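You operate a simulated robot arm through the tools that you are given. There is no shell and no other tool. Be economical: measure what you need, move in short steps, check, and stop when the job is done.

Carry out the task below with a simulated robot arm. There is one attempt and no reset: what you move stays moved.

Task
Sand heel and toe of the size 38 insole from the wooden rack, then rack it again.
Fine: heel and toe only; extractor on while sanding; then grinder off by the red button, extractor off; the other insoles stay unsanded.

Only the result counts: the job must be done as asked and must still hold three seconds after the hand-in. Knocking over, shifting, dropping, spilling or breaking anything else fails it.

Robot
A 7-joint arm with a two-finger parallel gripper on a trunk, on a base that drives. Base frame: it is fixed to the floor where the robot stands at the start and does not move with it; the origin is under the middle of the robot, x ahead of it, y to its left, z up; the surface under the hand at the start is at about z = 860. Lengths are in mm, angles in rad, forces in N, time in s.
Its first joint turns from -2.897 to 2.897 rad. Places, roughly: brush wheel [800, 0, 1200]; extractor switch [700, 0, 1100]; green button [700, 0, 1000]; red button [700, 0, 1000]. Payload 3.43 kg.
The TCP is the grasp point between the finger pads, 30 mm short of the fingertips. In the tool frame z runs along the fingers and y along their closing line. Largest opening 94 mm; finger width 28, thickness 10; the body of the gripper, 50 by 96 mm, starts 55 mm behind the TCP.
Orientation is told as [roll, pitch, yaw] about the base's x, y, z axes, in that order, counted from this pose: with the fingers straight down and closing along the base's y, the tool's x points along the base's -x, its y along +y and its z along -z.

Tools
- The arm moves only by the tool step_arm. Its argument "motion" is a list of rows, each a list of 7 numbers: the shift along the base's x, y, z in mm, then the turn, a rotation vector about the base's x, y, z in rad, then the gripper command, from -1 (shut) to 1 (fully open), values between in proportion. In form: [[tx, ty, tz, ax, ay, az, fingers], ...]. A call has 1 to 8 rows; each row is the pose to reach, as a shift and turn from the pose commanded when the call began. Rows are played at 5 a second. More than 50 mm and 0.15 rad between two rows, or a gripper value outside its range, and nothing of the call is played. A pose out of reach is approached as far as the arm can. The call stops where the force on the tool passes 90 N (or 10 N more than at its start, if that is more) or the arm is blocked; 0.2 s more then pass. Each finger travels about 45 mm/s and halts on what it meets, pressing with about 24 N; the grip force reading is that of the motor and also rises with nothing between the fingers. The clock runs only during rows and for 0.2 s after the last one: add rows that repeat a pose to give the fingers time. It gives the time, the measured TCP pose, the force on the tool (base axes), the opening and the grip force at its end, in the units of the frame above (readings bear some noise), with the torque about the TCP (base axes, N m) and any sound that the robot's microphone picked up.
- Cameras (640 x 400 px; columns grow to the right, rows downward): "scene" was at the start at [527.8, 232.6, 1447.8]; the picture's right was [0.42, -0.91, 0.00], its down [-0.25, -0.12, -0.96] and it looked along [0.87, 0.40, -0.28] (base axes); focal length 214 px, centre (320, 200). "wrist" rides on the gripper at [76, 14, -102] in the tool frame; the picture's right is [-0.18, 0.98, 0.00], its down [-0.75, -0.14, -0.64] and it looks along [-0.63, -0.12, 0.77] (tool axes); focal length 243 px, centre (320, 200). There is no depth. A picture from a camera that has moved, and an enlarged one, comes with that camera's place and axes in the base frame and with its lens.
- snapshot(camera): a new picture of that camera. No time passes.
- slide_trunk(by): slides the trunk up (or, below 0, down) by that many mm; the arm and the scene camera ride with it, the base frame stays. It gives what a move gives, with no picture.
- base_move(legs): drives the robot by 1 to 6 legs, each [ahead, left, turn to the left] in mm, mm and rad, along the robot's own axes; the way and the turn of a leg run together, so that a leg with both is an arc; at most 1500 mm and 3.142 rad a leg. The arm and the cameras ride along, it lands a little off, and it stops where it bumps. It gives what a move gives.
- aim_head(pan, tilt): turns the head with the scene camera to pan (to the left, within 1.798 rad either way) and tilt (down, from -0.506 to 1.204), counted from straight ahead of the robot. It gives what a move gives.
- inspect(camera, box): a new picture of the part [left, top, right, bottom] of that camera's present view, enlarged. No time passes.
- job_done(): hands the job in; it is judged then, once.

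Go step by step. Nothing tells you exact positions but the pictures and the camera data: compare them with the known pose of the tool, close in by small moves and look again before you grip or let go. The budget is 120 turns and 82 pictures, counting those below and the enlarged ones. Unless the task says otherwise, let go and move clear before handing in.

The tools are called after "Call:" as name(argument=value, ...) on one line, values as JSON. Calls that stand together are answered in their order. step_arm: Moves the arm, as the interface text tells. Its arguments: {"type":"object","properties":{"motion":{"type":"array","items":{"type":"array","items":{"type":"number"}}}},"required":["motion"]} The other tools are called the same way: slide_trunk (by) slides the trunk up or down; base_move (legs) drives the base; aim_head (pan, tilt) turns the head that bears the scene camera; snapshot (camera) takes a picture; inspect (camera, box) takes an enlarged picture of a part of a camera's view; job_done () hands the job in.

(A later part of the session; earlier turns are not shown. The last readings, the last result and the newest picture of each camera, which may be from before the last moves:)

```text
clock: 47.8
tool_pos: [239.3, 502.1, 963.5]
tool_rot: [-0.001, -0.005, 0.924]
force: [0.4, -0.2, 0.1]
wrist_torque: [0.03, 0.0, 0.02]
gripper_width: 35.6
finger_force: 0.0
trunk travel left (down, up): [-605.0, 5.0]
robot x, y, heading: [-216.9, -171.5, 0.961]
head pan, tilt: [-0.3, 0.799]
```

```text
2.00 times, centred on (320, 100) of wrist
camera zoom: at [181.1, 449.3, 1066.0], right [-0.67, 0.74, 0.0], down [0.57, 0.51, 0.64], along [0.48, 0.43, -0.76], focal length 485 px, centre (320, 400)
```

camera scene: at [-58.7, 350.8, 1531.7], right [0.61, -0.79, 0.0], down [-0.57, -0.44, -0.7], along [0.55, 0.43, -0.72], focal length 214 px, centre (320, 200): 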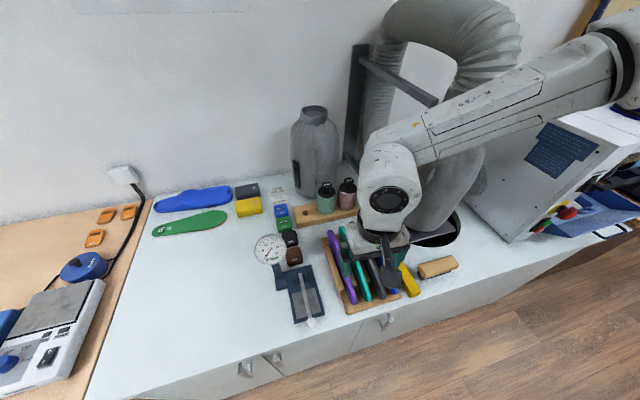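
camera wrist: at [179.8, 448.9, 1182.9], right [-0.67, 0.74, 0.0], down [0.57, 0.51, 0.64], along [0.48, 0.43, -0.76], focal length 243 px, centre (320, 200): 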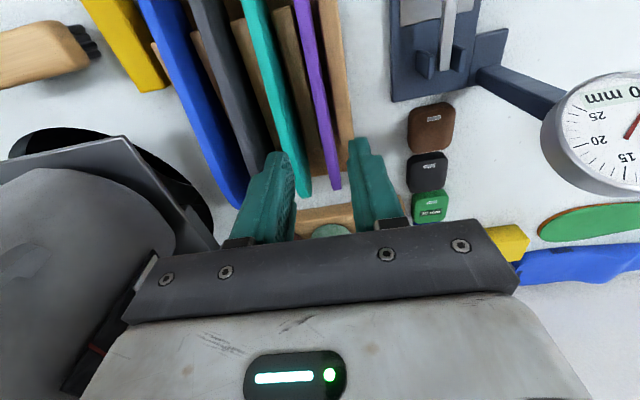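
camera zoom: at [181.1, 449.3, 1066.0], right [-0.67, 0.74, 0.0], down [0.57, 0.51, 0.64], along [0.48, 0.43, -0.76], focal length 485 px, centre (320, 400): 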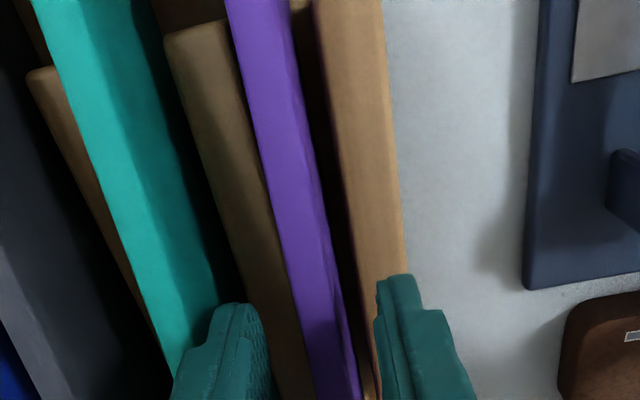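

The dividers top out near z 890 and the insole near z 927, so the fingers can straddle it above the dividers. Descending in small steps to TCP z≈931, then closing.

Call:
step_arm(motion=[[0, 0, -15, 0, 0, 0, -0.25], [0, 0, -26, 0, 0, 0, -0.25], [0, 0, -32, 0, 0, 0, -0.25]])

Call:
inspect(camera="wrist", box=[240, 40, 400, 240])

```text
clock: 48.6
tool_pos: [238.6, 501.2, 933.0]
tool_rot: [0.0, -0.003, 0.924]
force: [-0.3, 0.3, -0.4]
wrist_torque: [0.0, 0.04, 0.01]
gripper_width: 35.4
finger_force: 0.0
trunk travel left (down, up): [-605.0, 5.0]
robot x, y, heading: [-213.5, -173.4, 0.964]
head pan, tilt: [-0.3, 0.799]
```

```text
2.00 times, centred on (320, 140) of wrist
camera zoom: at [181.0, 447.8, 1035.5], right [-0.67, 0.74, 0.0], down [0.57, 0.51, 0.64], along [0.48, 0.43, -0.76], focal length 485 px, centre (320, 320)
```

zoom: 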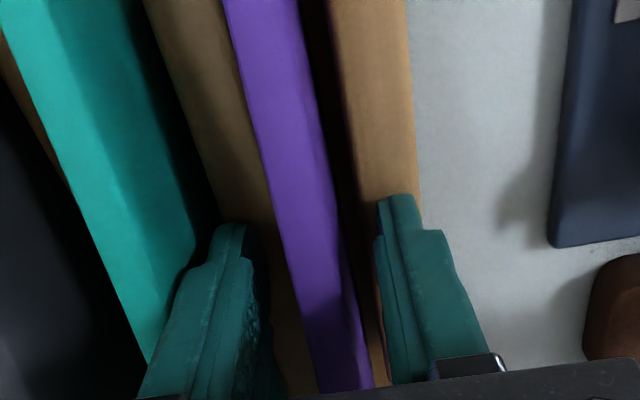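

Fingers straddle the insole without contact. Small sideways correction of 2.5 mm, then close gently.

Call:
step_arm(motion=[[1.7, -1.9, -2, 0, 0, 0, -0.25], [1.7, -1.9, -2, 0, 0, 0, -0.5], [1.7, -1.9, -2, 0, 0, 0, -0.75], [1.7, -1.9, -2, 0, 0, 0, -1], [1.7, -1.9, -2, 0, 0, 0, -1], [1.7, -1.9, -2, 0, 0, 0, -1]])

```text
clock: 50.0
tool_pos: [241.7, 499.8, 933.4]
tool_rot: [0.0, -0.005, 0.921]
force: [9.9, -2.9, 25.0]
wrist_torque: [-0.45, -0.18, 0.19]
gripper_width: 14.6
finger_force: 24.0
trunk travel left (down, up): [-605.0, 5.0]
robot x, y, heading: [-215.1, -170.7, 0.961]
head pan, tilt: [-0.3, 0.799]
```

Gripped at 14.6 mm. Lifting straight up and checking.

Call:
step_arm(motion=[[0, 0, 10, 0, 0, 0, -1], [0, 0, 40, 0, 0, 0, -1], [0, 0, 80, 0, 0, 0, -1], [0, 0, 120, 0, 0, 0, -1], [0, 0, 160, 0, 0, 0, -1], [0, 0, 180, 0, 0, 0, -1]])

Call:
snapshot(camera="wrist")

Call:
snapshot(camera="scene")

```text
clock: 51.4
tool_pos: [239.9, 496.6, 1112.8]
tool_rot: [0.0, -0.003, 0.923]
force: [0.4, 0.2, -0.2]
wrist_torque: [0.02, -0.01, -0.03]
gripper_width: 14.6
finger_force: 23.7
trunk travel left (down, up): [-605.0, 5.0]
robot x, y, heading: [-217.2, -169.5, 0.967]
head pan, tilt: [-0.3, 0.799]
```

```text
40 pictures are left
camera wrist: at [182.1, 443.8, 1214.7], right [-0.67, 0.74, 0.0], down [0.57, 0.51, 0.64], along [0.48, 0.43, -0.77], focal length 243 px, centre (320, 200)
```

wrist: 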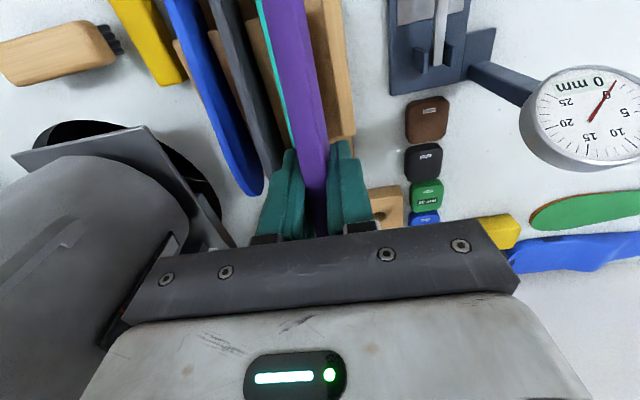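

```text
39 pictures are left
camera scene: at [-59.0, 350.9, 1531.7], right [0.61, -0.79, 0.0], down [-0.57, -0.44, -0.7], along [0.55, 0.43, -0.72], focal length 214 px, centre (320, 200)
```

scene: 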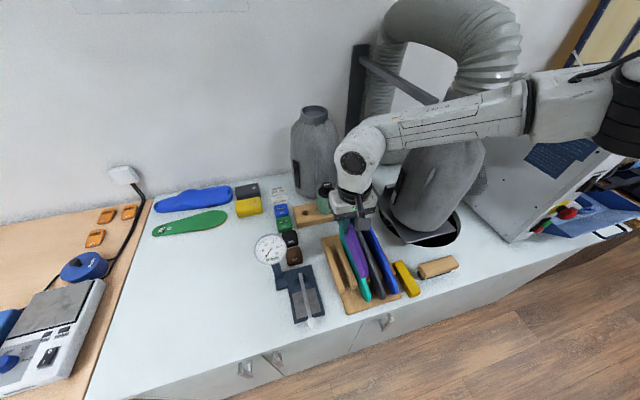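

The purple insole is held well. Since buttons need an empty fingertip, I'll set it back exactly where it was, switch things on first, then regrip.

Call:
step_arm(motion=[[0, 0, -45, 0, 0, 0, -1], [0, 0, -90, 0, 0, 0, -1], [0, 0, -135, 0, 0, 0, -1], [0, 0, -165, 0, 0, 0, -1], [0, 0, -178, 0, 0, 0, -1], [0, 0, -178, 0, 0, 0, -0.6], [0, 0, -178, 0, 0, 0, -0.25], [0, 0, -178, 0, 0, 0, -0.25]])

Call:
step_arm(motion=[[0, 0, 20, 0, 0, 0, -0.25], [0, 0, 60, 0, 0, 0, -0.25], [0, 0, 100, 0, 0, 0, -0.5], [0, 0, 145, 0, 0, 0, -1], [0, 0, 178, 0, 0, 0, -1]])

Call:
snapshot(camera="wrist")

```text
clock: 53.2
tool_pos: [241.5, 498.6, 932.1]
tool_rot: [-0.001, -0.003, 0.923]
force: [-0.3, 0.8, 0.8]
wrist_torque: [-0.06, 0.01, -0.01]
gripper_width: 35.3
finger_force: 0.1
trunk travel left (down, up): [-605.0, 5.0]
robot x, y, heading: [-216.3, -169.5, 0.963]
head pan, tilt: [-0.3, 0.799]
```

```text
clock: 54.4
tool_pos: [239.8, 498.0, 1113.5]
tool_rot: [0.0, -0.003, 0.922]
force: [0.2, 0.8, -0.7]
wrist_torque: [0.01, -0.01, -0.03]
gripper_width: 0.0
finger_force: 24.1
trunk travel left (down, up): [-605.0, 5.0]
robot x, y, heading: [-217.3, -170.3, 0.96]
head pan, tilt: [-0.3, 0.799]
```

```text
38 pictures are left
camera wrist: at [182.0, 445.3, 1214.6], right [-0.67, 0.74, 0.0], down [0.57, 0.51, 0.64], along [0.48, 0.43, -0.77], focal length 243 px, centre (320, 200)
```

wrist: 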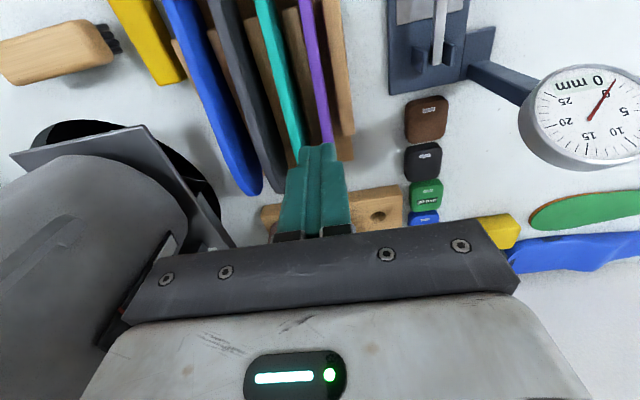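

The insole is back in its slot untouched otherwise. Now I'll fold the closed hand back toward the aisle and turn right so I can drive to the grinder.

Call:
step_arm(motion=[[0, 0, 45, 0, 0, 0, -1], [0, -30, 80, 0, 0, 0, -1], [0, -70, 100, 0, 0, 0, -1], [0, -115, 110, 0, 0, 0, -1], [0, -160, 120, 0, 0, 0, -1], [0, -205, 130, 0, 0, 0, -1], [0, -250, 140, 0, 0, 0, -1], [0, -295, 150, 0, 0, 0, -1]])

Call:
step_arm(motion=[[0, -45, 10, 0, 0, 0, -1], [0, -90, 20, 0, 0, 0, -1], [0, -135, 30, 0, 0, 0, -1], [0, -180, 40, 0, 0, 0, -1], [0, -220, 50, 0, 0, 0, -1]])

Call:
snapshot(camera="scene")

```text
clock: 56.2
tool_pos: [237.4, 202.5, 1258.7]
tool_rot: [0.001, -0.004, 0.926]
force: [-0.4, 1.0, -0.3]
wrist_torque: [-0.05, 0.0, 0.0]
gripper_width: 0.0
finger_force: 23.9
trunk travel left (down, up): [-605.0, 5.0]
robot x, y, heading: [-217.8, -172.2, 0.962]
head pan, tilt: [-0.3, 0.799]
```

```text
clock: 57.4
tool_pos: [225.0, 21.9, 1312.5]
tool_rot: [0.002, -0.002, 0.92]
force: [-0.8, -0.2, -0.4]
wrist_torque: [-0.02, 0.02, -0.03]
gripper_width: 0.0
finger_force: 23.8
out of reach, approached as far as the arm can: row 4, 5
trunk travel left (down, up): [-605.0, 5.0]
robot x, y, heading: [-216.5, -172.2, 0.957]
head pan, tilt: [-0.3, 0.799]
```

```text
37 pictures are left
camera scene: at [-59.2, 350.6, 1531.9], right [0.61, -0.79, 0.0], down [-0.57, -0.44, -0.7], along [0.55, 0.43, -0.72], focal length 214 px, centre (320, 200)
```

scene: 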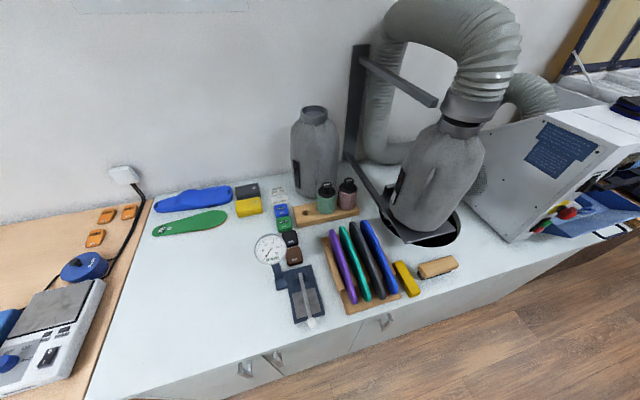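

Everything is intact. Driving forward a bit, turning right 0.36, then along the bench to the grinder.

Call:
base_move(legs=[[140, 0, 0], [0, 0, -0.36], [152, -402, 0]])

Call:
aim_head(pan=-0.6, tilt=0.8)

Call:
snapshot(camera="scene")

```text
clock: 62.1
tool_pos: [697.6, -271.4, 1313.2]
tool_rot: [-0.001, -0.005, 0.566]
force: [0.3, 0.1, 0.3]
wrist_torque: [0.0, -0.02, 0.01]
gripper_width: 0.2
finger_force: 24.1
trunk travel left (down, up): [-605.0, 5.0]
robot x, y, heading: [217.3, -300.7, 0.605]
head pan, tilt: [-0.3, 0.799]
```

```text
clock: 62.9
tool_pos: [698.8, -271.4, 1312.6]
tool_rot: [-0.001, -0.005, 0.565]
force: [0.5, 0.0, -0.1]
wrist_torque: [0.02, -0.02, 0.0]
gripper_width: 0.0
finger_force: 24.0
trunk travel left (down, up): [-605.0, 5.0]
robot x, y, heading: [218.9, -299.2, 0.606]
head pan, tilt: [-0.6, 0.799]
```

```text
36 pictures are left
camera scene: at [550.0, 111.6, 1532.0], right [0.01, -1.0, 0.0], down [-0.72, 0.0, -0.7], along [0.7, 0.0, -0.72], focal length 214 px, centre (320, 200)
```

scene: 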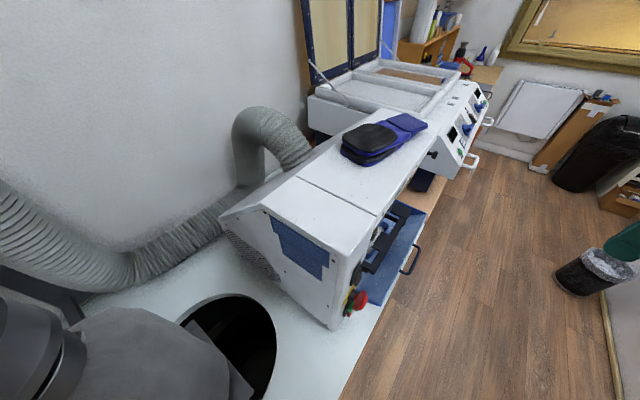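

I'm beside the grinder. I'll turn the hand to face the panel, lower it, and tilt the fingers forward to see and press the switches.

Call:
step_arm(motion=[[-25, 3, -30, 0, 0, 0.1, -1], [-50, 6, -60, 0, 0, 0.2, -1], [-75, 9, -90, 0, 0, 0.3, -1], [-95, 12, -120, 0, 0, 0.395, -1]])

Call:
step_arm(motion=[[0, 0, 0, 0.11, -0.08, 0, -1], [0, 0, 0, 0.22, -0.155, 0, -1], [0, 0, 0, 0.33, -0.23, 0, -1], [0, 0, 0, 0.44, -0.31, 0, -1], [0, 0, 0, 0.55, -0.385, 0, -1], [0, 0, 0, 0.66, -0.46, 0, -1]])

Call:
snapshot(camera="wrist")

```text
clock: 63.9
tool_pos: [679.9, -189.7, 1240.8]
tool_rot: [0.008, 0.003, 0.932]
force: [0.4, 0.1, 0.8]
wrist_torque: [0.03, -0.04, -0.02]
gripper_width: 0.0
finger_force: 23.5
out of reach, approached as far as the arm can: row 1, 2, 3, 4
trunk travel left (down, up): [-605.0, 5.0]
robot x, y, heading: [214.0, -296.1, 0.607]
head pan, tilt: [-0.6, 0.799]
```

```text
clock: 65.3
tool_pos: [699.8, -143.3, 1351.5]
tool_rot: [0.009, -0.81, 0.955]
force: [-0.1, -1.1, -0.3]
wrist_torque: [-0.01, 0.0, 0.02]
gripper_width: 0.0
finger_force: 23.7
out of reach, approached as far as the arm can: row 1, 2, 3, 4, 5, 6
trunk travel left (down, up): [-605.0, 5.0]
robot x, y, heading: [215.0, -297.9, 0.604]
head pan, tilt: [-0.6, 0.799]
```

```text
35 pictures are left
camera wrist: at [615.0, -239.0, 1366.7], right [-0.73, 0.67, 0.14], down [0.15, -0.04, 0.99], along [0.66, 0.74, -0.07], focal length 243 px, centre (320, 200)
```

wrist: 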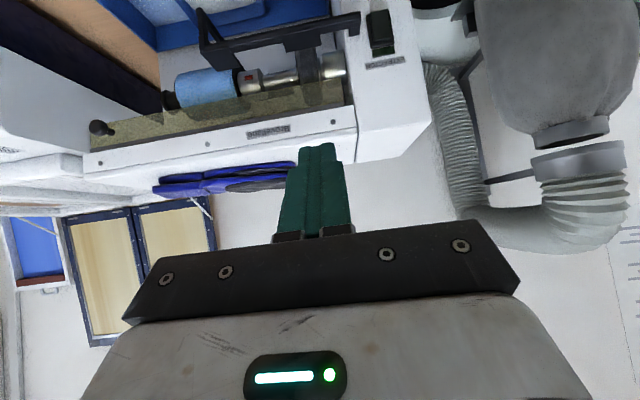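

I now see the blue brush roll on its shaft behind a black guide bar, and the black extractor switch on the panel. The arm is too folded here, so I'll back the robot 220 mm to the left for better reach.

Call:
base_move(legs=[[-77, 206, 0]])

Call:
step_arm(motion=[[30, -20, -30, 0, 0, 0, -1], [60, -40, -60, 0, 0, 0, -1], [90, -60, -90, 0, 0, 0, -1], [110, -95, -120, 0, 0, 0, -1]])

Call:
snapshot(camera="wrist")

```text
clock: 66.9
tool_pos: [519.9, -20.7, 1350.8]
tool_rot: [0.007, -0.807, 0.956]
force: [0.1, 0.6, 0.3]
wrist_torque: [0.0, 0.01, 0.01]
gripper_width: 0.4
finger_force: 24.4
trunk travel left (down, up): [-605.0, 5.0]
robot x, y, heading: [37.0, -176.9, 0.607]
head pan, tilt: [-0.6, 0.799]
```

```text
refused: row 4 steps farther than a row can; nothing moved
```

```text
34 pictures are left
camera wrist: at [435.6, -115.6, 1366.7], right [-0.73, 0.67, 0.14], down [0.15, -0.04, 0.99], along [0.66, 0.74, -0.08], focal length 243 px, centre (320, 200)
```

wrist: 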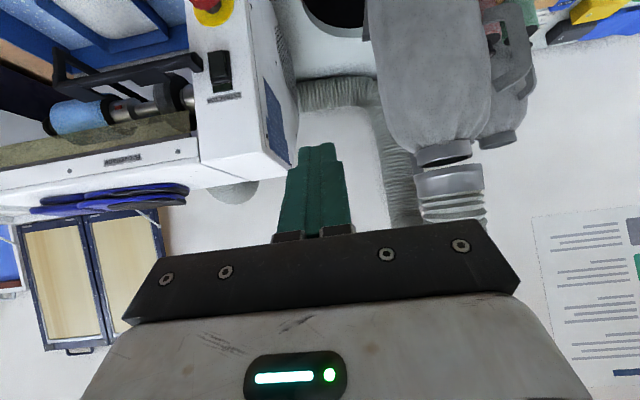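

I've triangulated: extractor switch ≈ (728, 45, 1147), red button ≈ (710, 34, 1076), brush ≈ (942, −80, 1157) with its axis along the bench. Zooming on the switch, and brush details.

Call:
inspect(camera="wrist", box=[30, 0, 250, 140])

```text
2.86 times, centred on (140, 70) of wrist
camera zoom: at [435.6, -115.6, 1366.7], right [-0.73, 0.67, 0.14], down [0.15, -0.04, 0.99], along [0.66, 0.74, -0.08], focal length 693 px, centre (834, 571)
```

zoom: 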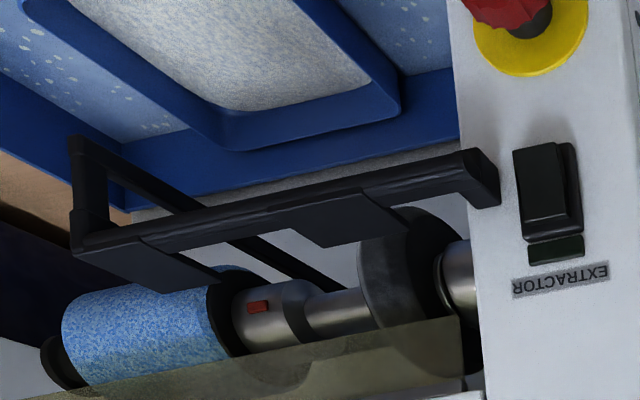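

There's a blue abrasive drum and a grey wheel on the shaft; I'll look closer later. First the extractor switch: moving the closed fingertips in front of its upper half.

Call:
step_arm(motion=[[29, -5, -29, 0, 0, 0, -1], [58, -10, -59, 0, 0, 0, -1], [87, -15, -88, 0, 0, 0, -1], [116, -15, -118, 0, 0, 0, -1], [145, -5, -148, 0, 0, 0, -1], [173, 15, -177, 0, 0, 0, -1]])

Call:
snapshot(camera="wrist")

```text
clock: 68.3
tool_pos: [564.4, 27.0, 1329.7]
tool_rot: [0.013, -0.802, 0.947]
force: [0.2, 0.3, 0.5]
wrist_torque: [-0.01, 0.0, 0.0]
gripper_width: 0.0
finger_force: 23.9
out of reach, approached as far as the arm can: row 1, 2, 3, 4, 5, 6
trunk travel left (down, up): [-605.0, 5.0]
robot x, y, heading: [37.3, -177.7, 0.607]
head pan, tilt: [-0.6, 0.799]
```

```text
32 pictures are left
camera wrist: at [478.9, -69.9, 1346.0], right [-0.73, 0.67, 0.14], down [0.16, -0.04, 0.99], along [0.67, 0.74, -0.08], focal length 243 px, centre (320, 200)
```

wrist: 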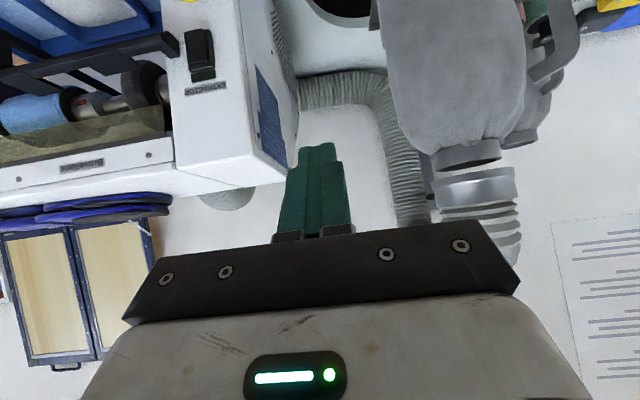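

The tilted pose is limited by the raised trunk. I'll check arm clearance and lower the trunk.

Call:
slide_trunk(by=-180)

Call:
step_arm(motion=[[10, 5, 0, 0, 0, 0, -1], [40, 0, 0, 0, 0, 0, -1], [80, -15, 0, 0, 0, 0, -1], [110, -30, 0, 0, 0, 0, -1], [129, -33, 10, 0, 0, 0, -1], [129, -33, 24, 0, 0, 0, -1]])

Call:
snapshot(camera="wrist")

```text
clock: 70.3
tool_pos: [564.0, 25.5, 1150.1]
tool_rot: [0.016, -0.803, 0.946]
force: [-0.2, 0.3, 0.1]
wrist_torque: [0.02, 0.02, 0.0]
gripper_width: 0.0
finger_force: 23.3
trunk travel left (down, up): [-425.0, 185.0]
robot x, y, heading: [38.4, -171.2, 0.605]
head pan, tilt: [-0.6, 0.799]
```

```text
clock: 71.7
tool_pos: [601.1, 38.0, 1167.8]
tool_rot: [0.013, -0.804, 0.947]
force: [-0.4, -0.5, 0.6]
wrist_torque: [-0.01, -0.02, 0.0]
gripper_width: 0.0
finger_force: 24.1
out of reach, approached as far as the arm can: row 2, 3, 4, 5, 6
trunk travel left (down, up): [-425.0, 185.0]
robot x, y, heading: [36.8, -177.4, 0.605]
head pan, tilt: [-0.6, 0.799]
```

```text
31 pictures are left
camera wrist: at [516.8, -58.3, 1184.4], right [-0.73, 0.67, 0.14], down [0.16, -0.04, 0.99], along [0.67, 0.74, -0.08], focal length 243 px, centre (320, 200)
```

wrist: 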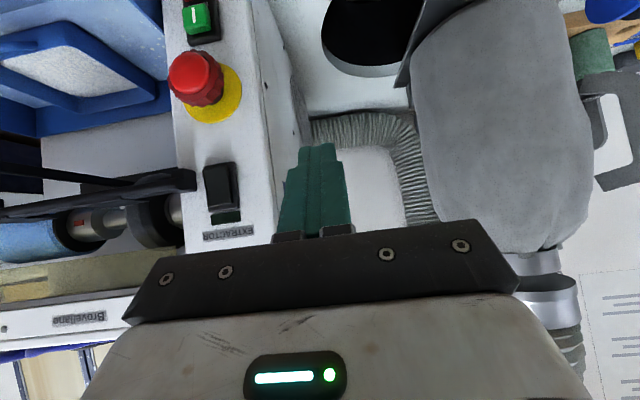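

Clear view of green "I", red and the extractor rocker. The limit seems to be the tool's yaw against the arm; I'll yaw the hand a bit right and continue.

Call:
step_arm(motion=[[5, -10, 0, 0, 0, -0.12, -1], [10, -20, 0, 0, 0, -0.24, -1], [15, -30, 0, 0, 0, -0.36, -1], [20, -40, 0, 0, 0, -0.45, -1]])

Call:
step_arm(motion=[[30, 0, 0, 0, 0, 0, -1], [50, 0, 0, 0, 0, 0, -1], [65, 0, 0, 0, 0, 0, -1]])

```text
clock: 72.7
tool_pos: [623.0, -0.9, 1167.3]
tool_rot: [0.011, -0.802, 0.495]
force: [-0.6, 0.6, -0.1]
wrist_torque: [-0.01, -0.02, 0.0]
gripper_width: 0.2
finger_force: 23.8
trunk travel left (down, up): [-425.0, 185.0]
robot x, y, heading: [37.2, -176.2, 0.602]
head pan, tilt: [-0.6, 0.799]
```

```text
clock: 73.5
tool_pos: [688.0, -1.5, 1166.6]
tool_rot: [0.014, -0.805, 0.496]
force: [-0.5, -0.9, 0.6]
wrist_torque: [0.01, 0.02, -0.01]
gripper_width: 0.0
finger_force: 24.0
trunk travel left (down, up): [-425.0, 185.0]
robot x, y, heading: [38.6, -173.5, 0.605]
head pan, tilt: [-0.6, 0.799]
```

Reach works now. Checking where the fingertips are relative to the rocker.

Call:
snapshot(camera="wrist")

```text
30 pictures are left
camera wrist: at [569.7, -50.7, 1182.8], right [-0.36, 0.92, 0.14], down [0.13, -0.1, 0.99], along [0.92, 0.38, -0.08], focal length 243 px, centre (320, 200)
```

wrist: 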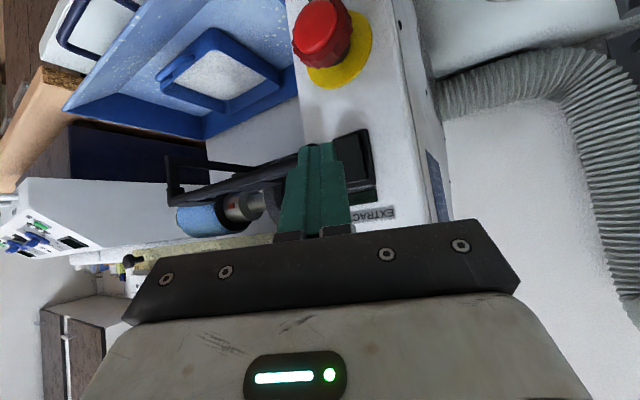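

Tip and rocker positions agree with my numbers. Pressing the upper half of the extractor rocker along the panel normal.

Call:
step_arm(motion=[[0, 0, 9, 0, 0, 0, -1], [14, 21, 9, 0, 0, 0, -1], [20, 29, 9, 0, 0, 0, -1], [22.5, 33, 9, 0, 0, 0, -1], [24.5, 36.5, 9, 0, 0, 0, -1]])

```text
clock: 74.7
tool_pos: [704.4, 25.1, 1178.6]
tool_rot: [0.004, -0.789, 0.494]
force: [-26.8, -17.0, 19.1]
wrist_torque: [0.13, 0.15, 0.25]
gripper_width: 0.0
finger_force: 24.1
trunk travel left (down, up): [-425.0, 185.0]
robot x, y, heading: [36.1, -173.9, 0.596]
head pan, tilt: [-0.6, 0.799]
stopped in row 5: the force on the tool passed its limit at 96 N (the readings are from after the stop); the commanded pose is now the measured one
```

Firm contact made. Backing off to see whether the rocker/lamp changed.

Call:
step_arm(motion=[[-14, -21, 0, 0, 0, 0, -1], [-34, -51, 0, 0, 0, 0, -1]])

Call:
inspect(camera="wrist", box=[280, 0, 440, 230])

```text
clock: 75.3
tool_pos: [674.8, -20.7, 1176.5]
tool_rot: [0.005, -0.787, 0.496]
force: [0.0, -0.5, -0.1]
wrist_torque: [-0.01, 0.0, 0.03]
gripper_width: 0.0
finger_force: 23.8
trunk travel left (down, up): [-425.0, 185.0]
robot x, y, heading: [37.3, -172.8, 0.597]
head pan, tilt: [-0.6, 0.799]
```

```text
1.74 times, centred on (360, 115) of wrist
camera zoom: at [556.3, -70.5, 1193.8], right [-0.36, 0.92, 0.13], down [0.14, -0.09, 0.99], along [0.92, 0.37, -0.1], focal length 422 px, centre (250, 348)
```

zoom: 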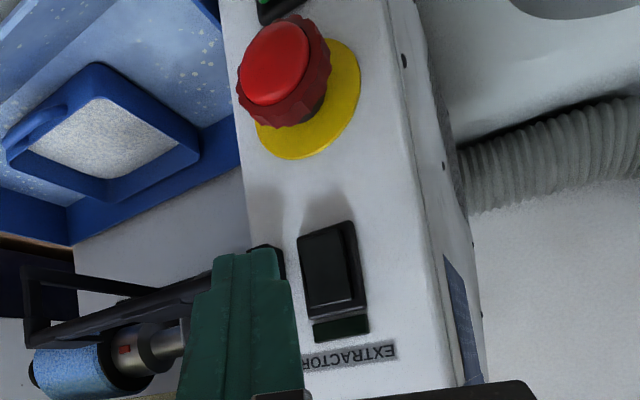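

The finger's leading corner sits ~10 mm above the nominal tip, so I likely hit above the paddle. Retrying 15 mm lower.

Call:
step_arm(motion=[[0, 0, -16, 0, 0, 0, -1], [20, 30, -16, 0, 0, 0, -1], [26, 38, -16, 0, 0, 0, -1], [28.5, 42, -16, 0, 0, 0, -1], [30.5, 45, -16, 0, 0, 0, -1], [32, 47.5, -16, 0, 0, 0, -1]])

Call:
step_arm(motion=[[-10, -15, 0, 0, 0, 0, -1], [-30, -45, 0, 0, 0, 0, -1]])

Call:
inspect(camera="wrist", box=[280, 0, 440, 230])

```text
clock: 76.7
tool_pos: [701.5, 18.8, 1160.2]
tool_rot: [0.003, -0.781, 0.491]
force: [-39.4, -40.6, 4.0]
wrist_torque: [-0.41, 0.39, -0.03]
gripper_width: 0.0
finger_force: 23.9
trunk travel left (down, up): [-425.0, 185.0]
robot x, y, heading: [35.2, -175.7, 0.603]
head pan, tilt: [-0.6, 0.799]
```

```text
clock: 77.3
tool_pos: [677.1, -19.2, 1159.9]
tool_rot: [0.005, -0.789, 0.498]
force: [-0.1, 0.7, 0.3]
wrist_torque: [-0.03, 0.03, -0.03]
gripper_width: 0.0
finger_force: 23.8
trunk travel left (down, up): [-425.0, 185.0]
robot x, y, heading: [35.6, -178.4, 0.603]
head pan, tilt: [-0.6, 0.799]
```

```text
1.74 times, centred on (360, 115) of wrist
camera zoom: at [558.9, -67.1, 1178.8], right [-0.36, 0.92, 0.13], down [0.14, -0.09, 0.99], along [0.92, 0.37, -0.09], focal length 422 px, centre (250, 348)
```

zoom: 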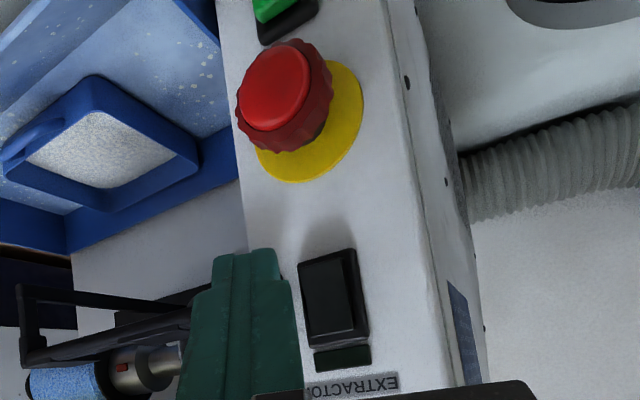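

No change from pressing the upper half, so I'll press the lower half of the rocker.

Call:
step_arm(motion=[[0, 0, -25, 0, 0, 0, -1], [16, 30, -25, 0, 0, 0, -1], [20, 38, -25, 0, 0, 0, -1], [22, 42, -25, 0, 0, 0, -1], [24, 45, -25, 0, 0, 0, -1], [26, 49, -25, 0, 0, 0, -1]])

Call:
step_arm(motion=[[-10, -15, 0, 0, 0, 0, -1], [-30, -45, 0, 0, 0, 0, -1]])

Call:
inspect(camera="wrist", box=[280, 0, 440, 230])

```text
clock: 78.7
tool_pos: [700.4, 25.5, 1133.7]
tool_rot: [0.005, -0.783, 0.493]
force: [-21.4, -22.3, -0.4]
wrist_torque: [-0.26, 0.2, 0.0]
gripper_width: 0.0
finger_force: 23.9
trunk travel left (down, up): [-425.0, 185.0]
robot x, y, heading: [36.6, -178.6, 0.601]
head pan, tilt: [-0.6, 0.799]
heard: click
```

```text
clock: 79.3
tool_pos: [670.9, -15.6, 1134.1]
tool_rot: [0.006, -0.791, 0.498]
force: [0.1, 1.1, 0.4]
wrist_torque: [0.04, -0.01, 0.01]
gripper_width: 0.1
finger_force: 23.8
trunk travel left (down, up): [-425.0, 185.0]
robot x, y, heading: [34.5, -182.8, 0.601]
head pan, tilt: [-0.6, 0.799]
```

```text
1.74 times, centred on (360, 115) of wrist
camera zoom: at [553.3, -64.0, 1151.7], right [-0.36, 0.92, 0.13], down [0.14, -0.09, 0.99], along [0.92, 0.37, -0.09], focal length 422 px, centre (250, 348)
```

zoom: 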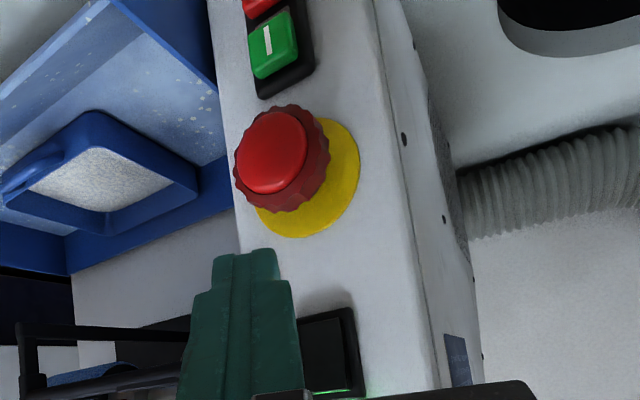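

Click heard and the extractor lamp is lit. There's a green "I" and a small red button below it, under the E-stop; I'll lower to look at them.

Call:
step_arm(motion=[[-10, -15, -40, 0, 0, 0, -1], [-20, -30, -80, 0, 0, 0, -1], [-20, -30, -120, 0, 0, 0, -1]])

Call:
snapshot(camera="wrist")

```text
clock: 80.1
tool_pos: [652.3, -46.8, 1014.1]
tool_rot: [0.005, -0.788, 0.494]
force: [-0.5, 0.1, 0.1]
wrist_torque: [0.05, -0.02, -0.02]
gripper_width: 0.0
finger_force: 23.7
trunk travel left (down, up): [-425.0, 185.0]
robot x, y, heading: [35.8, -176.2, 0.604]
head pan, tilt: [-0.6, 0.799]
```

```text
26 pictures are left
camera wrist: at [533.7, -95.6, 1032.9], right [-0.36, 0.92, 0.13], down [0.14, -0.09, 0.99], along [0.92, 0.37, -0.09], focal length 243 px, centre (320, 200)
```

wrist: 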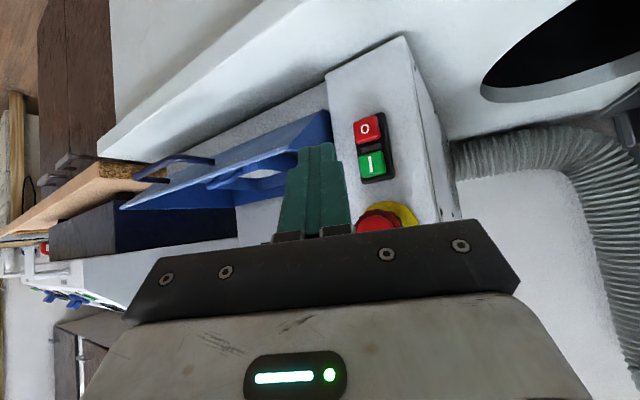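

Green "I" ≈ (716, 34, 987) and red "O" ≈ (715, 34, 953). Pressing green.

Call:
step_arm(motion=[[10, 25, -16, 0, 0, 0, -1], [22, 42, -16, 0, 0, 0, -1], [30, 54, -16, 0, 0, 0, -1], [34, 60, -16, 0, 0, 0, -1], [37, 64.5, -16, 0, 0, 0, -1], [39, 68, -16, 0, 0, 0, -1]])

```text
clock: 81.5
tool_pos: [690.7, 21.2, 997.4]
tool_rot: [0.004, -0.789, 0.493]
force: [-1.2, -1.7, 0.0]
wrist_torque: [-0.03, -0.03, -0.02]
gripper_width: 0.0
finger_force: 24.1
trunk travel left (down, up): [-425.0, 185.0]
robot x, y, heading: [35.9, -175.8, 0.601]
head pan, tilt: [-0.6, 0.799]
heard: click
```

Click heard. Backing off and checking for motor sound.

Call:
step_arm(motion=[[-20, -30, 0, 0, 0, 0, -1], [-45, -65, 10, 0, 0, 0, -1], [-50, -75, 50, 0, 0, 0, -1], [-50, -75, 90, 0, 0, 0, -1], [-40, -85, 135, 0, 0, 0, -1], [-20, -105, 175, 0, 0, 0, -1]])

Call:
inspect(camera="wrist", box=[160, 0, 480, 200])

```text
clock: 82.9
tool_pos: [673.0, -83.4, 1174.9]
tool_rot: [0.008, -0.788, 0.494]
force: [-0.1, -0.8, 0.8]
wrist_torque: [0.02, 0.01, -0.01]
gripper_width: 0.0
finger_force: 24.0
trunk travel left (down, up): [-425.0, 185.0]
robot x, y, heading: [36.3, -174.7, 0.603]
head pan, tilt: [-0.6, 0.799]
```

```text
2.00 times, centred on (320, 100) of wrist
camera zoom: at [554.8, -130.6, 1192.5], right [-0.36, 0.92, 0.13], down [0.14, -0.09, 0.99], along [0.92, 0.37, -0.09], focal length 485 px, centre (320, 400)
```

zoom: 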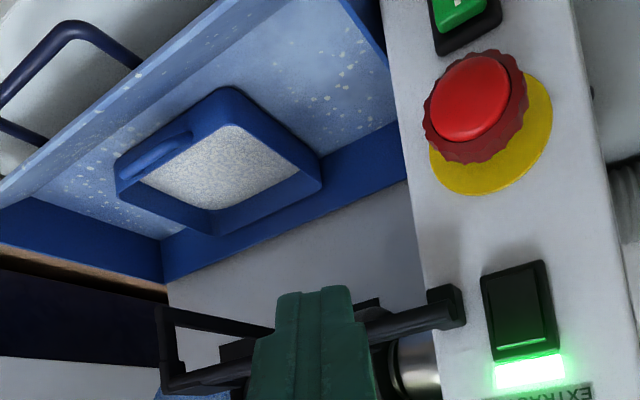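

Extractor confirmed on. Now I'll move to view the drum and grey wheel from the front.

Call:
step_arm(motion=[[15, -40, 15, 0, 0, 0, -1], [30, -80, 30, 0, 0, 0, -1], [50, -120, 45, 0, 0, 0, -1], [70, -150, 60, 0, 0, 0, -1]])

Call:
inspect(camera="wrist", box=[140, 0, 460, 200])

```text
clock: 83.9
tool_pos: [675.2, -91.8, 1176.2]
tool_rot: [0.006, -0.788, 0.491]
force: [0.0, -0.8, 0.3]
wrist_torque: [0.01, -0.02, -0.04]
gripper_width: 0.0
finger_force: 23.6
out of reach, approached as far as the arm can: row 1, 2, 3, 4
trunk travel left (down, up): [-425.0, 185.0]
robot x, y, heading: [35.1, -178.4, 0.603]
head pan, tilt: [-0.6, 0.799]
```

```text
2.00 times, centred on (300, 100) of wrist
camera zoom: at [558.3, -139.9, 1195.4], right [-0.35, 0.93, 0.14], down [0.14, -0.09, 0.99], along [0.92, 0.37, -0.1], focal length 485 px, centre (360, 400)
```

zoom: 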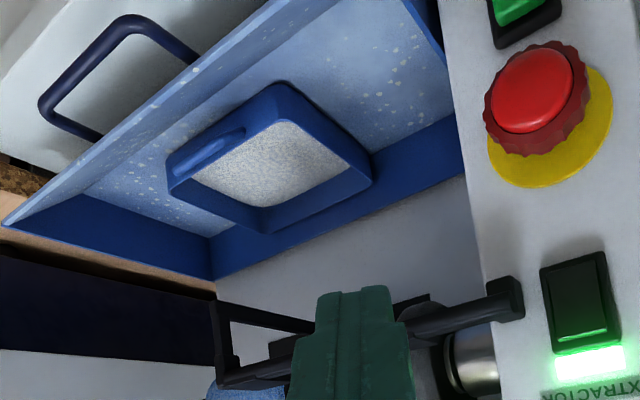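

The arm's yaw limit stopped that. I'll yaw a bit right while moving so I can view the drum from the front.

Call:
step_arm(motion=[[25, -15, 10, 0, 0, -0.1, -1], [50, -35, 20, 0, 0, -0.2, -1], [75, -60, 30, 0, 0, -0.28, -1], [95, -95, 35, 0, 0, -0.32, -1], [110, -130, 35, 0, 0, -0.36, -1]])

Call:
snapshot(camera="wrist")

```text
clock: 85.1
tool_pos: [782.3, -220.6, 1214.0]
tool_rot: [0.007, -0.786, 0.135]
force: [0.2, 0.1, 0.5]
wrist_torque: [0.01, 0.03, -0.02]
gripper_width: 0.0
finger_force: 24.2
trunk travel left (down, up): [-425.0, 185.0]
robot x, y, heading: [33.2, -178.8, 0.608]
head pan, tilt: [-0.6, 0.799]
```

```text
23 pictures are left
camera wrist: at [654.7, -224.5, 1232.2], right [-0.01, 0.99, 0.14], down [0.1, -0.13, 0.99], along [1.0, 0.02, -0.09], focal length 243 px, centre (320, 200)
```

wrist: 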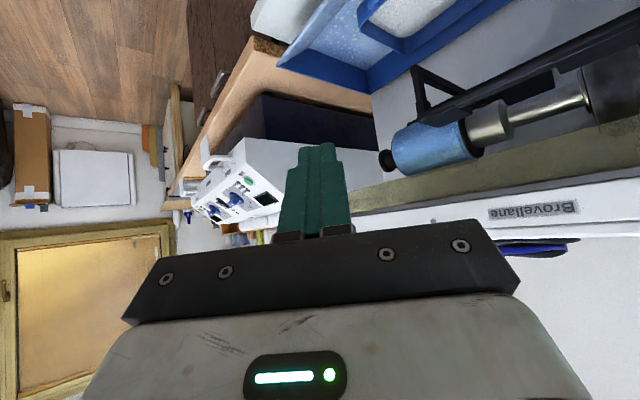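

Call:
inspect(camera="wrist", box=[350, 20, 640, 240])

```text
1.82 times, centred on (495, 130) of wrist
camera zoom: at [654.7, -224.5, 1232.2], right [-0.01, 0.99, 0.14], down [0.1, -0.13, 0.99], along [1.0, 0.02, -0.09], focal length 441 px, centre (2, 327)
```

zoom: 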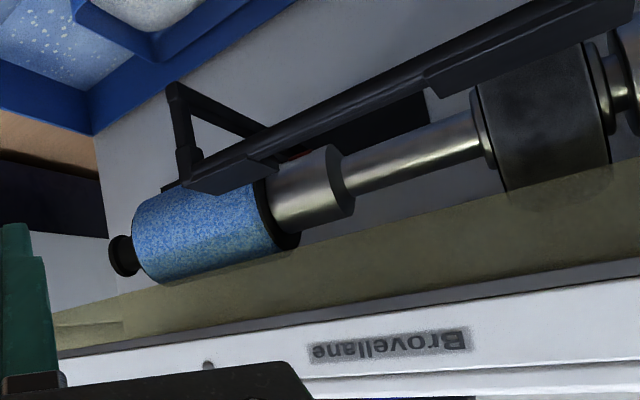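

The blue drum is the abrasive sleeve; it sits clear of the tool rest at u≈784–869, shield edge above at z≈1194, so a vertical insole end can be brought to it with the tool pointing down. Now I level the tool, raise the trunk and drive back to the rack.

Call:
step_arm(motion=[[-25, 0, 15, -0.018, 0.13, 0, -1], [-50, 0, 30, -0.035, 0.26, 0, -1], [-75, 0, 45, -0.053, 0.39, 0, -1], [-100, 5, 60, -0.071, 0.52, 0, -1], [-120, 10, 75, -0.089, 0.65, 0, -1], [-135, 20, 90, -0.106, 0.779, 0, -1]])

Call:
slide_trunk(by=180)

Call:
base_move(legs=[[-204, 148, 0], [0, 0, 0.357]])

```text
clock: 86.5
tool_pos: [646.3, -201.0, 1305.5]
tool_rot: [0.006, -0.001, 0.135]
force: [0.4, -0.4, 0.2]
wrist_torque: [-0.03, -0.03, -0.02]
gripper_width: 0.0
finger_force: 24.5
trunk travel left (down, up): [-425.0, 185.0]
robot x, y, heading: [37.5, -173.3, 0.595]
head pan, tilt: [-0.6, 0.799]
```

```text
clock: 88.5
tool_pos: [647.1, -200.1, 1486.7]
tool_rot: [0.006, -0.001, 0.133]
force: [-0.4, -0.2, 0.2]
wrist_torque: [0.01, -0.05, -0.03]
gripper_width: 0.2
finger_force: 24.0
trunk travel left (down, up): [-605.0, 5.0]
robot x, y, heading: [35.4, -175.3, 0.603]
head pan, tilt: [-0.6, 0.799]
```

```text
clock: 91.5
tool_pos: [362.7, 29.3, 1486.3]
tool_rot: [0.007, -0.002, 0.501]
force: [0.5, -0.4, -0.1]
wrist_torque: [0.01, 0.0, 0.0]
gripper_width: 0.1
finger_force: 24.1
trunk travel left (down, up): [-605.0, 5.0]
robot x, y, heading: [-219.9, -167.7, 0.964]
head pan, tilt: [-0.6, 0.799]
```

Back at the rack stance. Bringing the hand over the purple insole along the earlier path.

Call:
step_arm(motion=[[-30, 20, -30, 0, 0, 0.1, -1], [-60, 45, -60, 0, 0, 0.2, -1], [-85, 75, -90, 0, 0, 0.3, -1], [-105, 105, -120, 0, 0, 0.4, -0.6], [-120, 138, -153, 0, 0, 0.422, -0.25], [-133, 171, -186, 0, 0, 0.422, -0.25]])

Call:
step_arm(motion=[[1, 40, -22, 0, 0, 0, -0.25], [3, 80, -44, 0, 0, 0, -0.25], [4, 120, -66, 0, 0, 0, -0.25], [5, 160, -90, 0, 0, 0, -0.25], [6, 200, -112, 0, 0, 0, -0.25], [8, 240, -136, 0, 0, 0, -0.25], [9, 275, -160, 0, 0, 0, -0.25], [10, 299, -190, 0, 0, 0, -0.25]])

Call:
inspect(camera="wrist", box=[240, 40, 400, 200])

```text
clock: 92.8
tool_pos: [231.5, 200.6, 1300.1]
tool_rot: [0.005, -0.002, 0.921]
force: [-0.2, 0.2, -0.2]
wrist_torque: [0.01, 0.06, 0.03]
gripper_width: 35.1
finger_force: 0.0
trunk travel left (down, up): [-605.0, 5.0]
robot x, y, heading: [-217.1, -167.0, 0.972]
head pan, tilt: [-0.6, 0.799]
```

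```text
clock: 94.7
tool_pos: [236.4, 498.0, 1110.2]
tool_rot: [0.005, 0.0, 0.922]
force: [0.7, -0.5, 0.1]
wrist_torque: [-0.03, 0.03, -0.01]
gripper_width: 35.1
finger_force: 0.1
trunk travel left (down, up): [-605.0, 5.0]
robot x, y, heading: [-214.6, -170.2, 0.969]
head pan, tilt: [-0.6, 0.799]
```

```text
2.50 times, centred on (320, 120) of wrist
camera zoom: at [180.0, 444.5, 1212.0], right [-0.67, 0.74, 0.01], down [0.57, 0.51, 0.64], along [0.47, 0.43, -0.77], focal length 606 px, centre (320, 400)
```

zoom: 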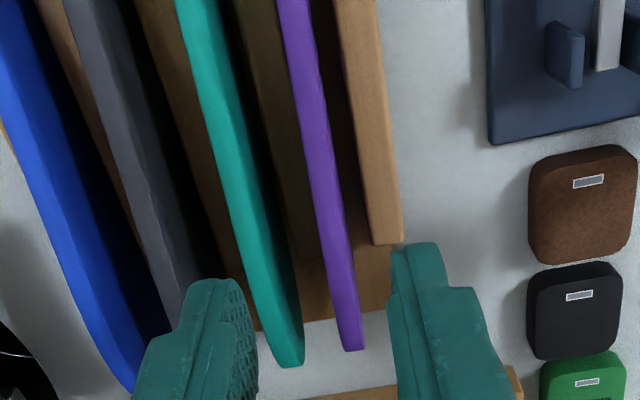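

Centred again. Small correction and descent to grip.

Call:
step_arm(motion=[[3, 1.5, -45, 0, 0, 0, -0.25], [3, 1.5, -90, 0, 0, 0, -0.25], [3, 1.5, -130, 0, 0, 0, -0.25], [3, 1.5, -160, 0, 0, 0, -0.25], [3, 1.5, -178, 0, 0, 0, -0.25]])

Call:
step_arm(motion=[[0, 0, 0, 0, 0, 0, -0.5], [0, 0, 0, 0, 0, 0, -0.8], [0, 0, 0, 0, 0, 0, -1], [0, 0, 0, 0, 0, 0, -1], [0, 0, 0, 0, 0, 0, -1]])

Call:
step_arm(motion=[[0, 0, 15, 0, 0, 0, -1], [0, 0, 60, 0, 0, 0, -1], [0, 0, 105, 0, 0, 0, -1], [0, 0, 150, 0, 0, 0, -1], [0, 0, 190, 0, 0, 0, -1]])

Call:
snapshot(camera="wrist")

```text
clock: 95.8
tool_pos: [242.1, 499.0, 933.0]
tool_rot: [0.005, 0.0, 0.923]
force: [-0.1, -0.8, 0.4]
wrist_torque: [0.02, 0.03, 0.0]
gripper_width: 35.2
finger_force: 0.1
trunk travel left (down, up): [-605.0, 5.0]
robot x, y, heading: [-219.9, -166.3, 0.967]
head pan, tilt: [-0.6, 0.799]
```

```text
clock: 97.0
tool_pos: [241.3, 499.2, 933.5]
tool_rot: [0.005, -0.001, 0.921]
force: [0.2, -0.5, 0.5]
wrist_torque: [0.02, -0.01, 0.0]
gripper_width: 14.5
finger_force: 23.4
trunk travel left (down, up): [-605.0, 5.0]
robot x, y, heading: [-215.6, -167.7, 0.966]
head pan, tilt: [-0.6, 0.799]
```

```text
clock: 98.2
tool_pos: [242.0, 501.3, 1124.0]
tool_rot: [0.005, 0.001, 0.925]
force: [0.5, 0.7, -1.3]
wrist_torque: [0.0, 0.01, 0.0]
gripper_width: 14.6
finger_force: 23.7
trunk travel left (down, up): [-605.0, 5.0]
robot x, y, heading: [-218.7, -167.4, 0.968]
head pan, tilt: [-0.6, 0.799]
```

```text
20 pictures are left
camera wrist: at [184.7, 448.0, 1226.1], right [-0.67, 0.74, 0.0], down [0.57, 0.51, 0.64], along [0.47, 0.43, -0.77], focal length 243 px, centre (320, 200)
```

wrist: 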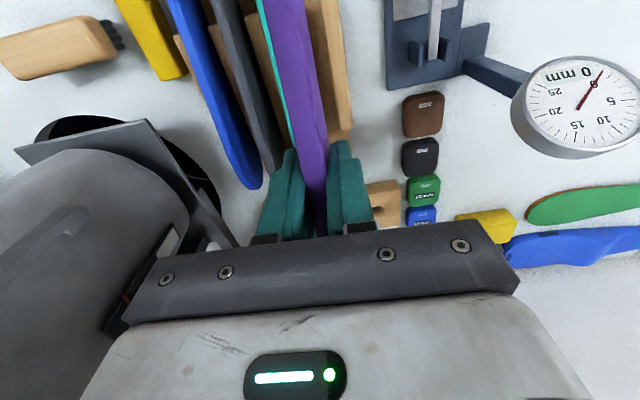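

Solid grip. Retracting over the aisle, then driving to the grinder stance.

Call:
step_arm(motion=[[-1, -35, 25, 0, 0, 0, -1], [-3, -75, 45, 0, 0, 0, -1], [-4, -115, 66, 0, 0, 0, -1], [-5, -155, 90, 0, 0, 0, -1], [-6, -195, 112, 0, 0, 0, -1], [-8, -235, 136, 0, 0, 0, -1], [-9, -272, 160, 0, 0, 0, -1], [-10, -299, 185, 0, 0, 0, -1]])

Call:
step_arm(motion=[[-2, -45, 10, 0, 0, 0, -1], [-4, -90, 20, 0, 0, 0, -1], [-6, -135, 30, 0, 0, 0, -1], [-6, -165, 40, 0, 0, 0, -1]])

Call:
base_move(legs=[[140, 0, 0], [0, 0, -0.36], [116, -313, 0]])

```text
clock: 100.0
tool_pos: [232.5, 201.1, 1306.1]
tool_rot: [0.004, 0.0, 0.924]
force: [-0.3, -0.4, 0.6]
wrist_torque: [-0.01, -0.01, 0.01]
gripper_width: 14.2
finger_force: 24.0
trunk travel left (down, up): [-605.0, 5.0]
robot x, y, heading: [-216.8, -168.0, 0.966]
head pan, tilt: [-0.6, 0.799]
```

```text
clock: 101.0
tool_pos: [224.1, 36.6, 1349.0]
tool_rot: [0.005, -0.003, 0.923]
force: [0.8, -0.1, -0.6]
wrist_torque: [0.0, 0.01, 0.0]
gripper_width: 14.6
finger_force: 23.5
trunk travel left (down, up): [-605.0, 5.0]
robot x, y, heading: [-220.5, -169.8, 0.969]
head pan, tilt: [-0.6, 0.799]
```

```text
clock: 105.3
tool_pos: [626.0, -212.2, 1348.3]
tool_rot: [0.006, -0.003, 0.556]
force: [0.8, 0.3, -0.1]
wrist_torque: [0.03, -0.03, 0.0]
gripper_width: 14.5
finger_force: 24.6
trunk travel left (down, up): [-605.0, 5.0]
robot x, y, heading: [142.7, -245.3, 0.593]
head pan, tilt: [-0.6, 0.799]
```

At the grinder stance with extractor on. Moving the hand out to the drum's line, insole axis square to the drum, still ~110 mm short of it.

Call:
step_arm(motion=[[30, -18, -10, 0, 0, 0.07, -1], [60, -36, -35, 0, 0, 0.14, -1], [90, -54, -60, 0, 0, 0.21, -1], [120, -72, -90, 0, 0, 0.28, -1], [150, -90, -120, 0, 0, 0.35, -1], [182, -106, -149, 0, 0, 0.42, -1]])

Call:
snapshot(camera="wrist")

Call:
snapshot(camera="scene")

```text
clock: 106.9
tool_pos: [776.2, -60.9, 1185.5]
tool_rot: [-0.173, -0.043, 1.075]
force: [-5.0, -2.4, 7.5]
wrist_torque: [0.14, 0.1, 0.14]
gripper_width: 14.5
finger_force: 24.4
out of reach, approached as far as the arm can: row 1, 2, 3, 4, 5, 6
trunk travel left (down, up): [-605.0, 5.0]
robot x, y, heading: [138.8, -247.4, 0.601]
head pan, tilt: [-0.6, 0.799]
stopped in row 6: the arm was blocked; the commanded pose is now the measured one
```

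```text
19 pictures are left
camera wrist: at [709.3, -116.9, 1281.0], right [-0.76, 0.63, -0.16], down [0.37, 0.62, 0.69], along [0.53, 0.46, -0.71], focal length 243 px, centre (320, 200)
```

wrist: 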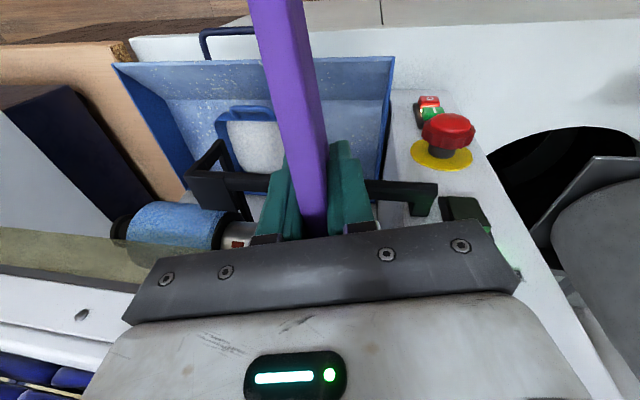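

```text
18 pictures are left
camera scene: at [476.4, 162.6, 1531.6], right [0.0, -1.0, 0.0], down [-0.72, 0.0, -0.7], along [0.7, 0.0, -0.72], focal length 214 px, centre (320, 200)
```

scene: 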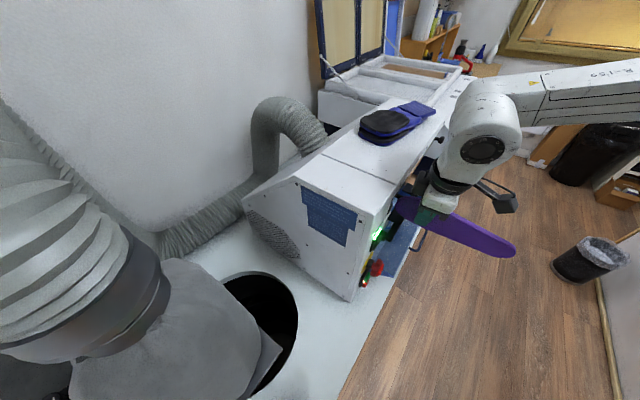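

The arm couldn't reach that yaw and drifted in toward the panel, where the insole met the tool rest. I'll pull it straight back out while easing the yaw, pivoting about the toe.

Call:
step_arm(motion=[[-12, -10, 6, 0, 0, -0.05, -1], [-27, -17, 12, 0, 0, -0.13, -1], [-45, -24, 15, 0, 0, -0.22, -1], [-61, -33, 18, 0, 0, -0.3, -1], [-75, -55, 22, 0, 0, -0.4, -1], [-95, -90, 25, 0, 0, -0.5, -1]])

Call:
snapshot(camera="wrist")

```text
clock: 108.3
tool_pos: [681.3, -150.0, 1210.3]
tool_rot: [-0.176, -0.045, 0.575]
force: [-0.2, 0.9, 0.0]
wrist_torque: [-0.01, 0.01, -0.02]
gripper_width: 14.5
finger_force: 24.1
trunk travel left (down, up): [-605.0, 5.0]
robot x, y, heading: [138.4, -248.9, 0.598]
head pan, tilt: [-0.6, 0.799]
```

```text
17 pictures are left
camera wrist: at [594.6, -167.4, 1304.7], right [-0.37, 0.92, -0.16], down [0.62, 0.37, 0.69], along [0.69, 0.15, -0.71], focal length 243 px, centre (320, 200)
```

wrist: 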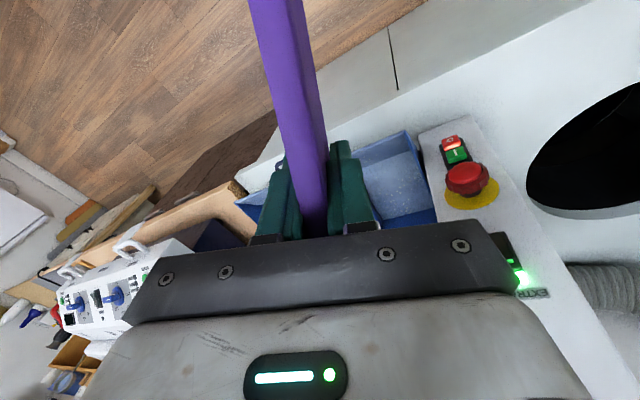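

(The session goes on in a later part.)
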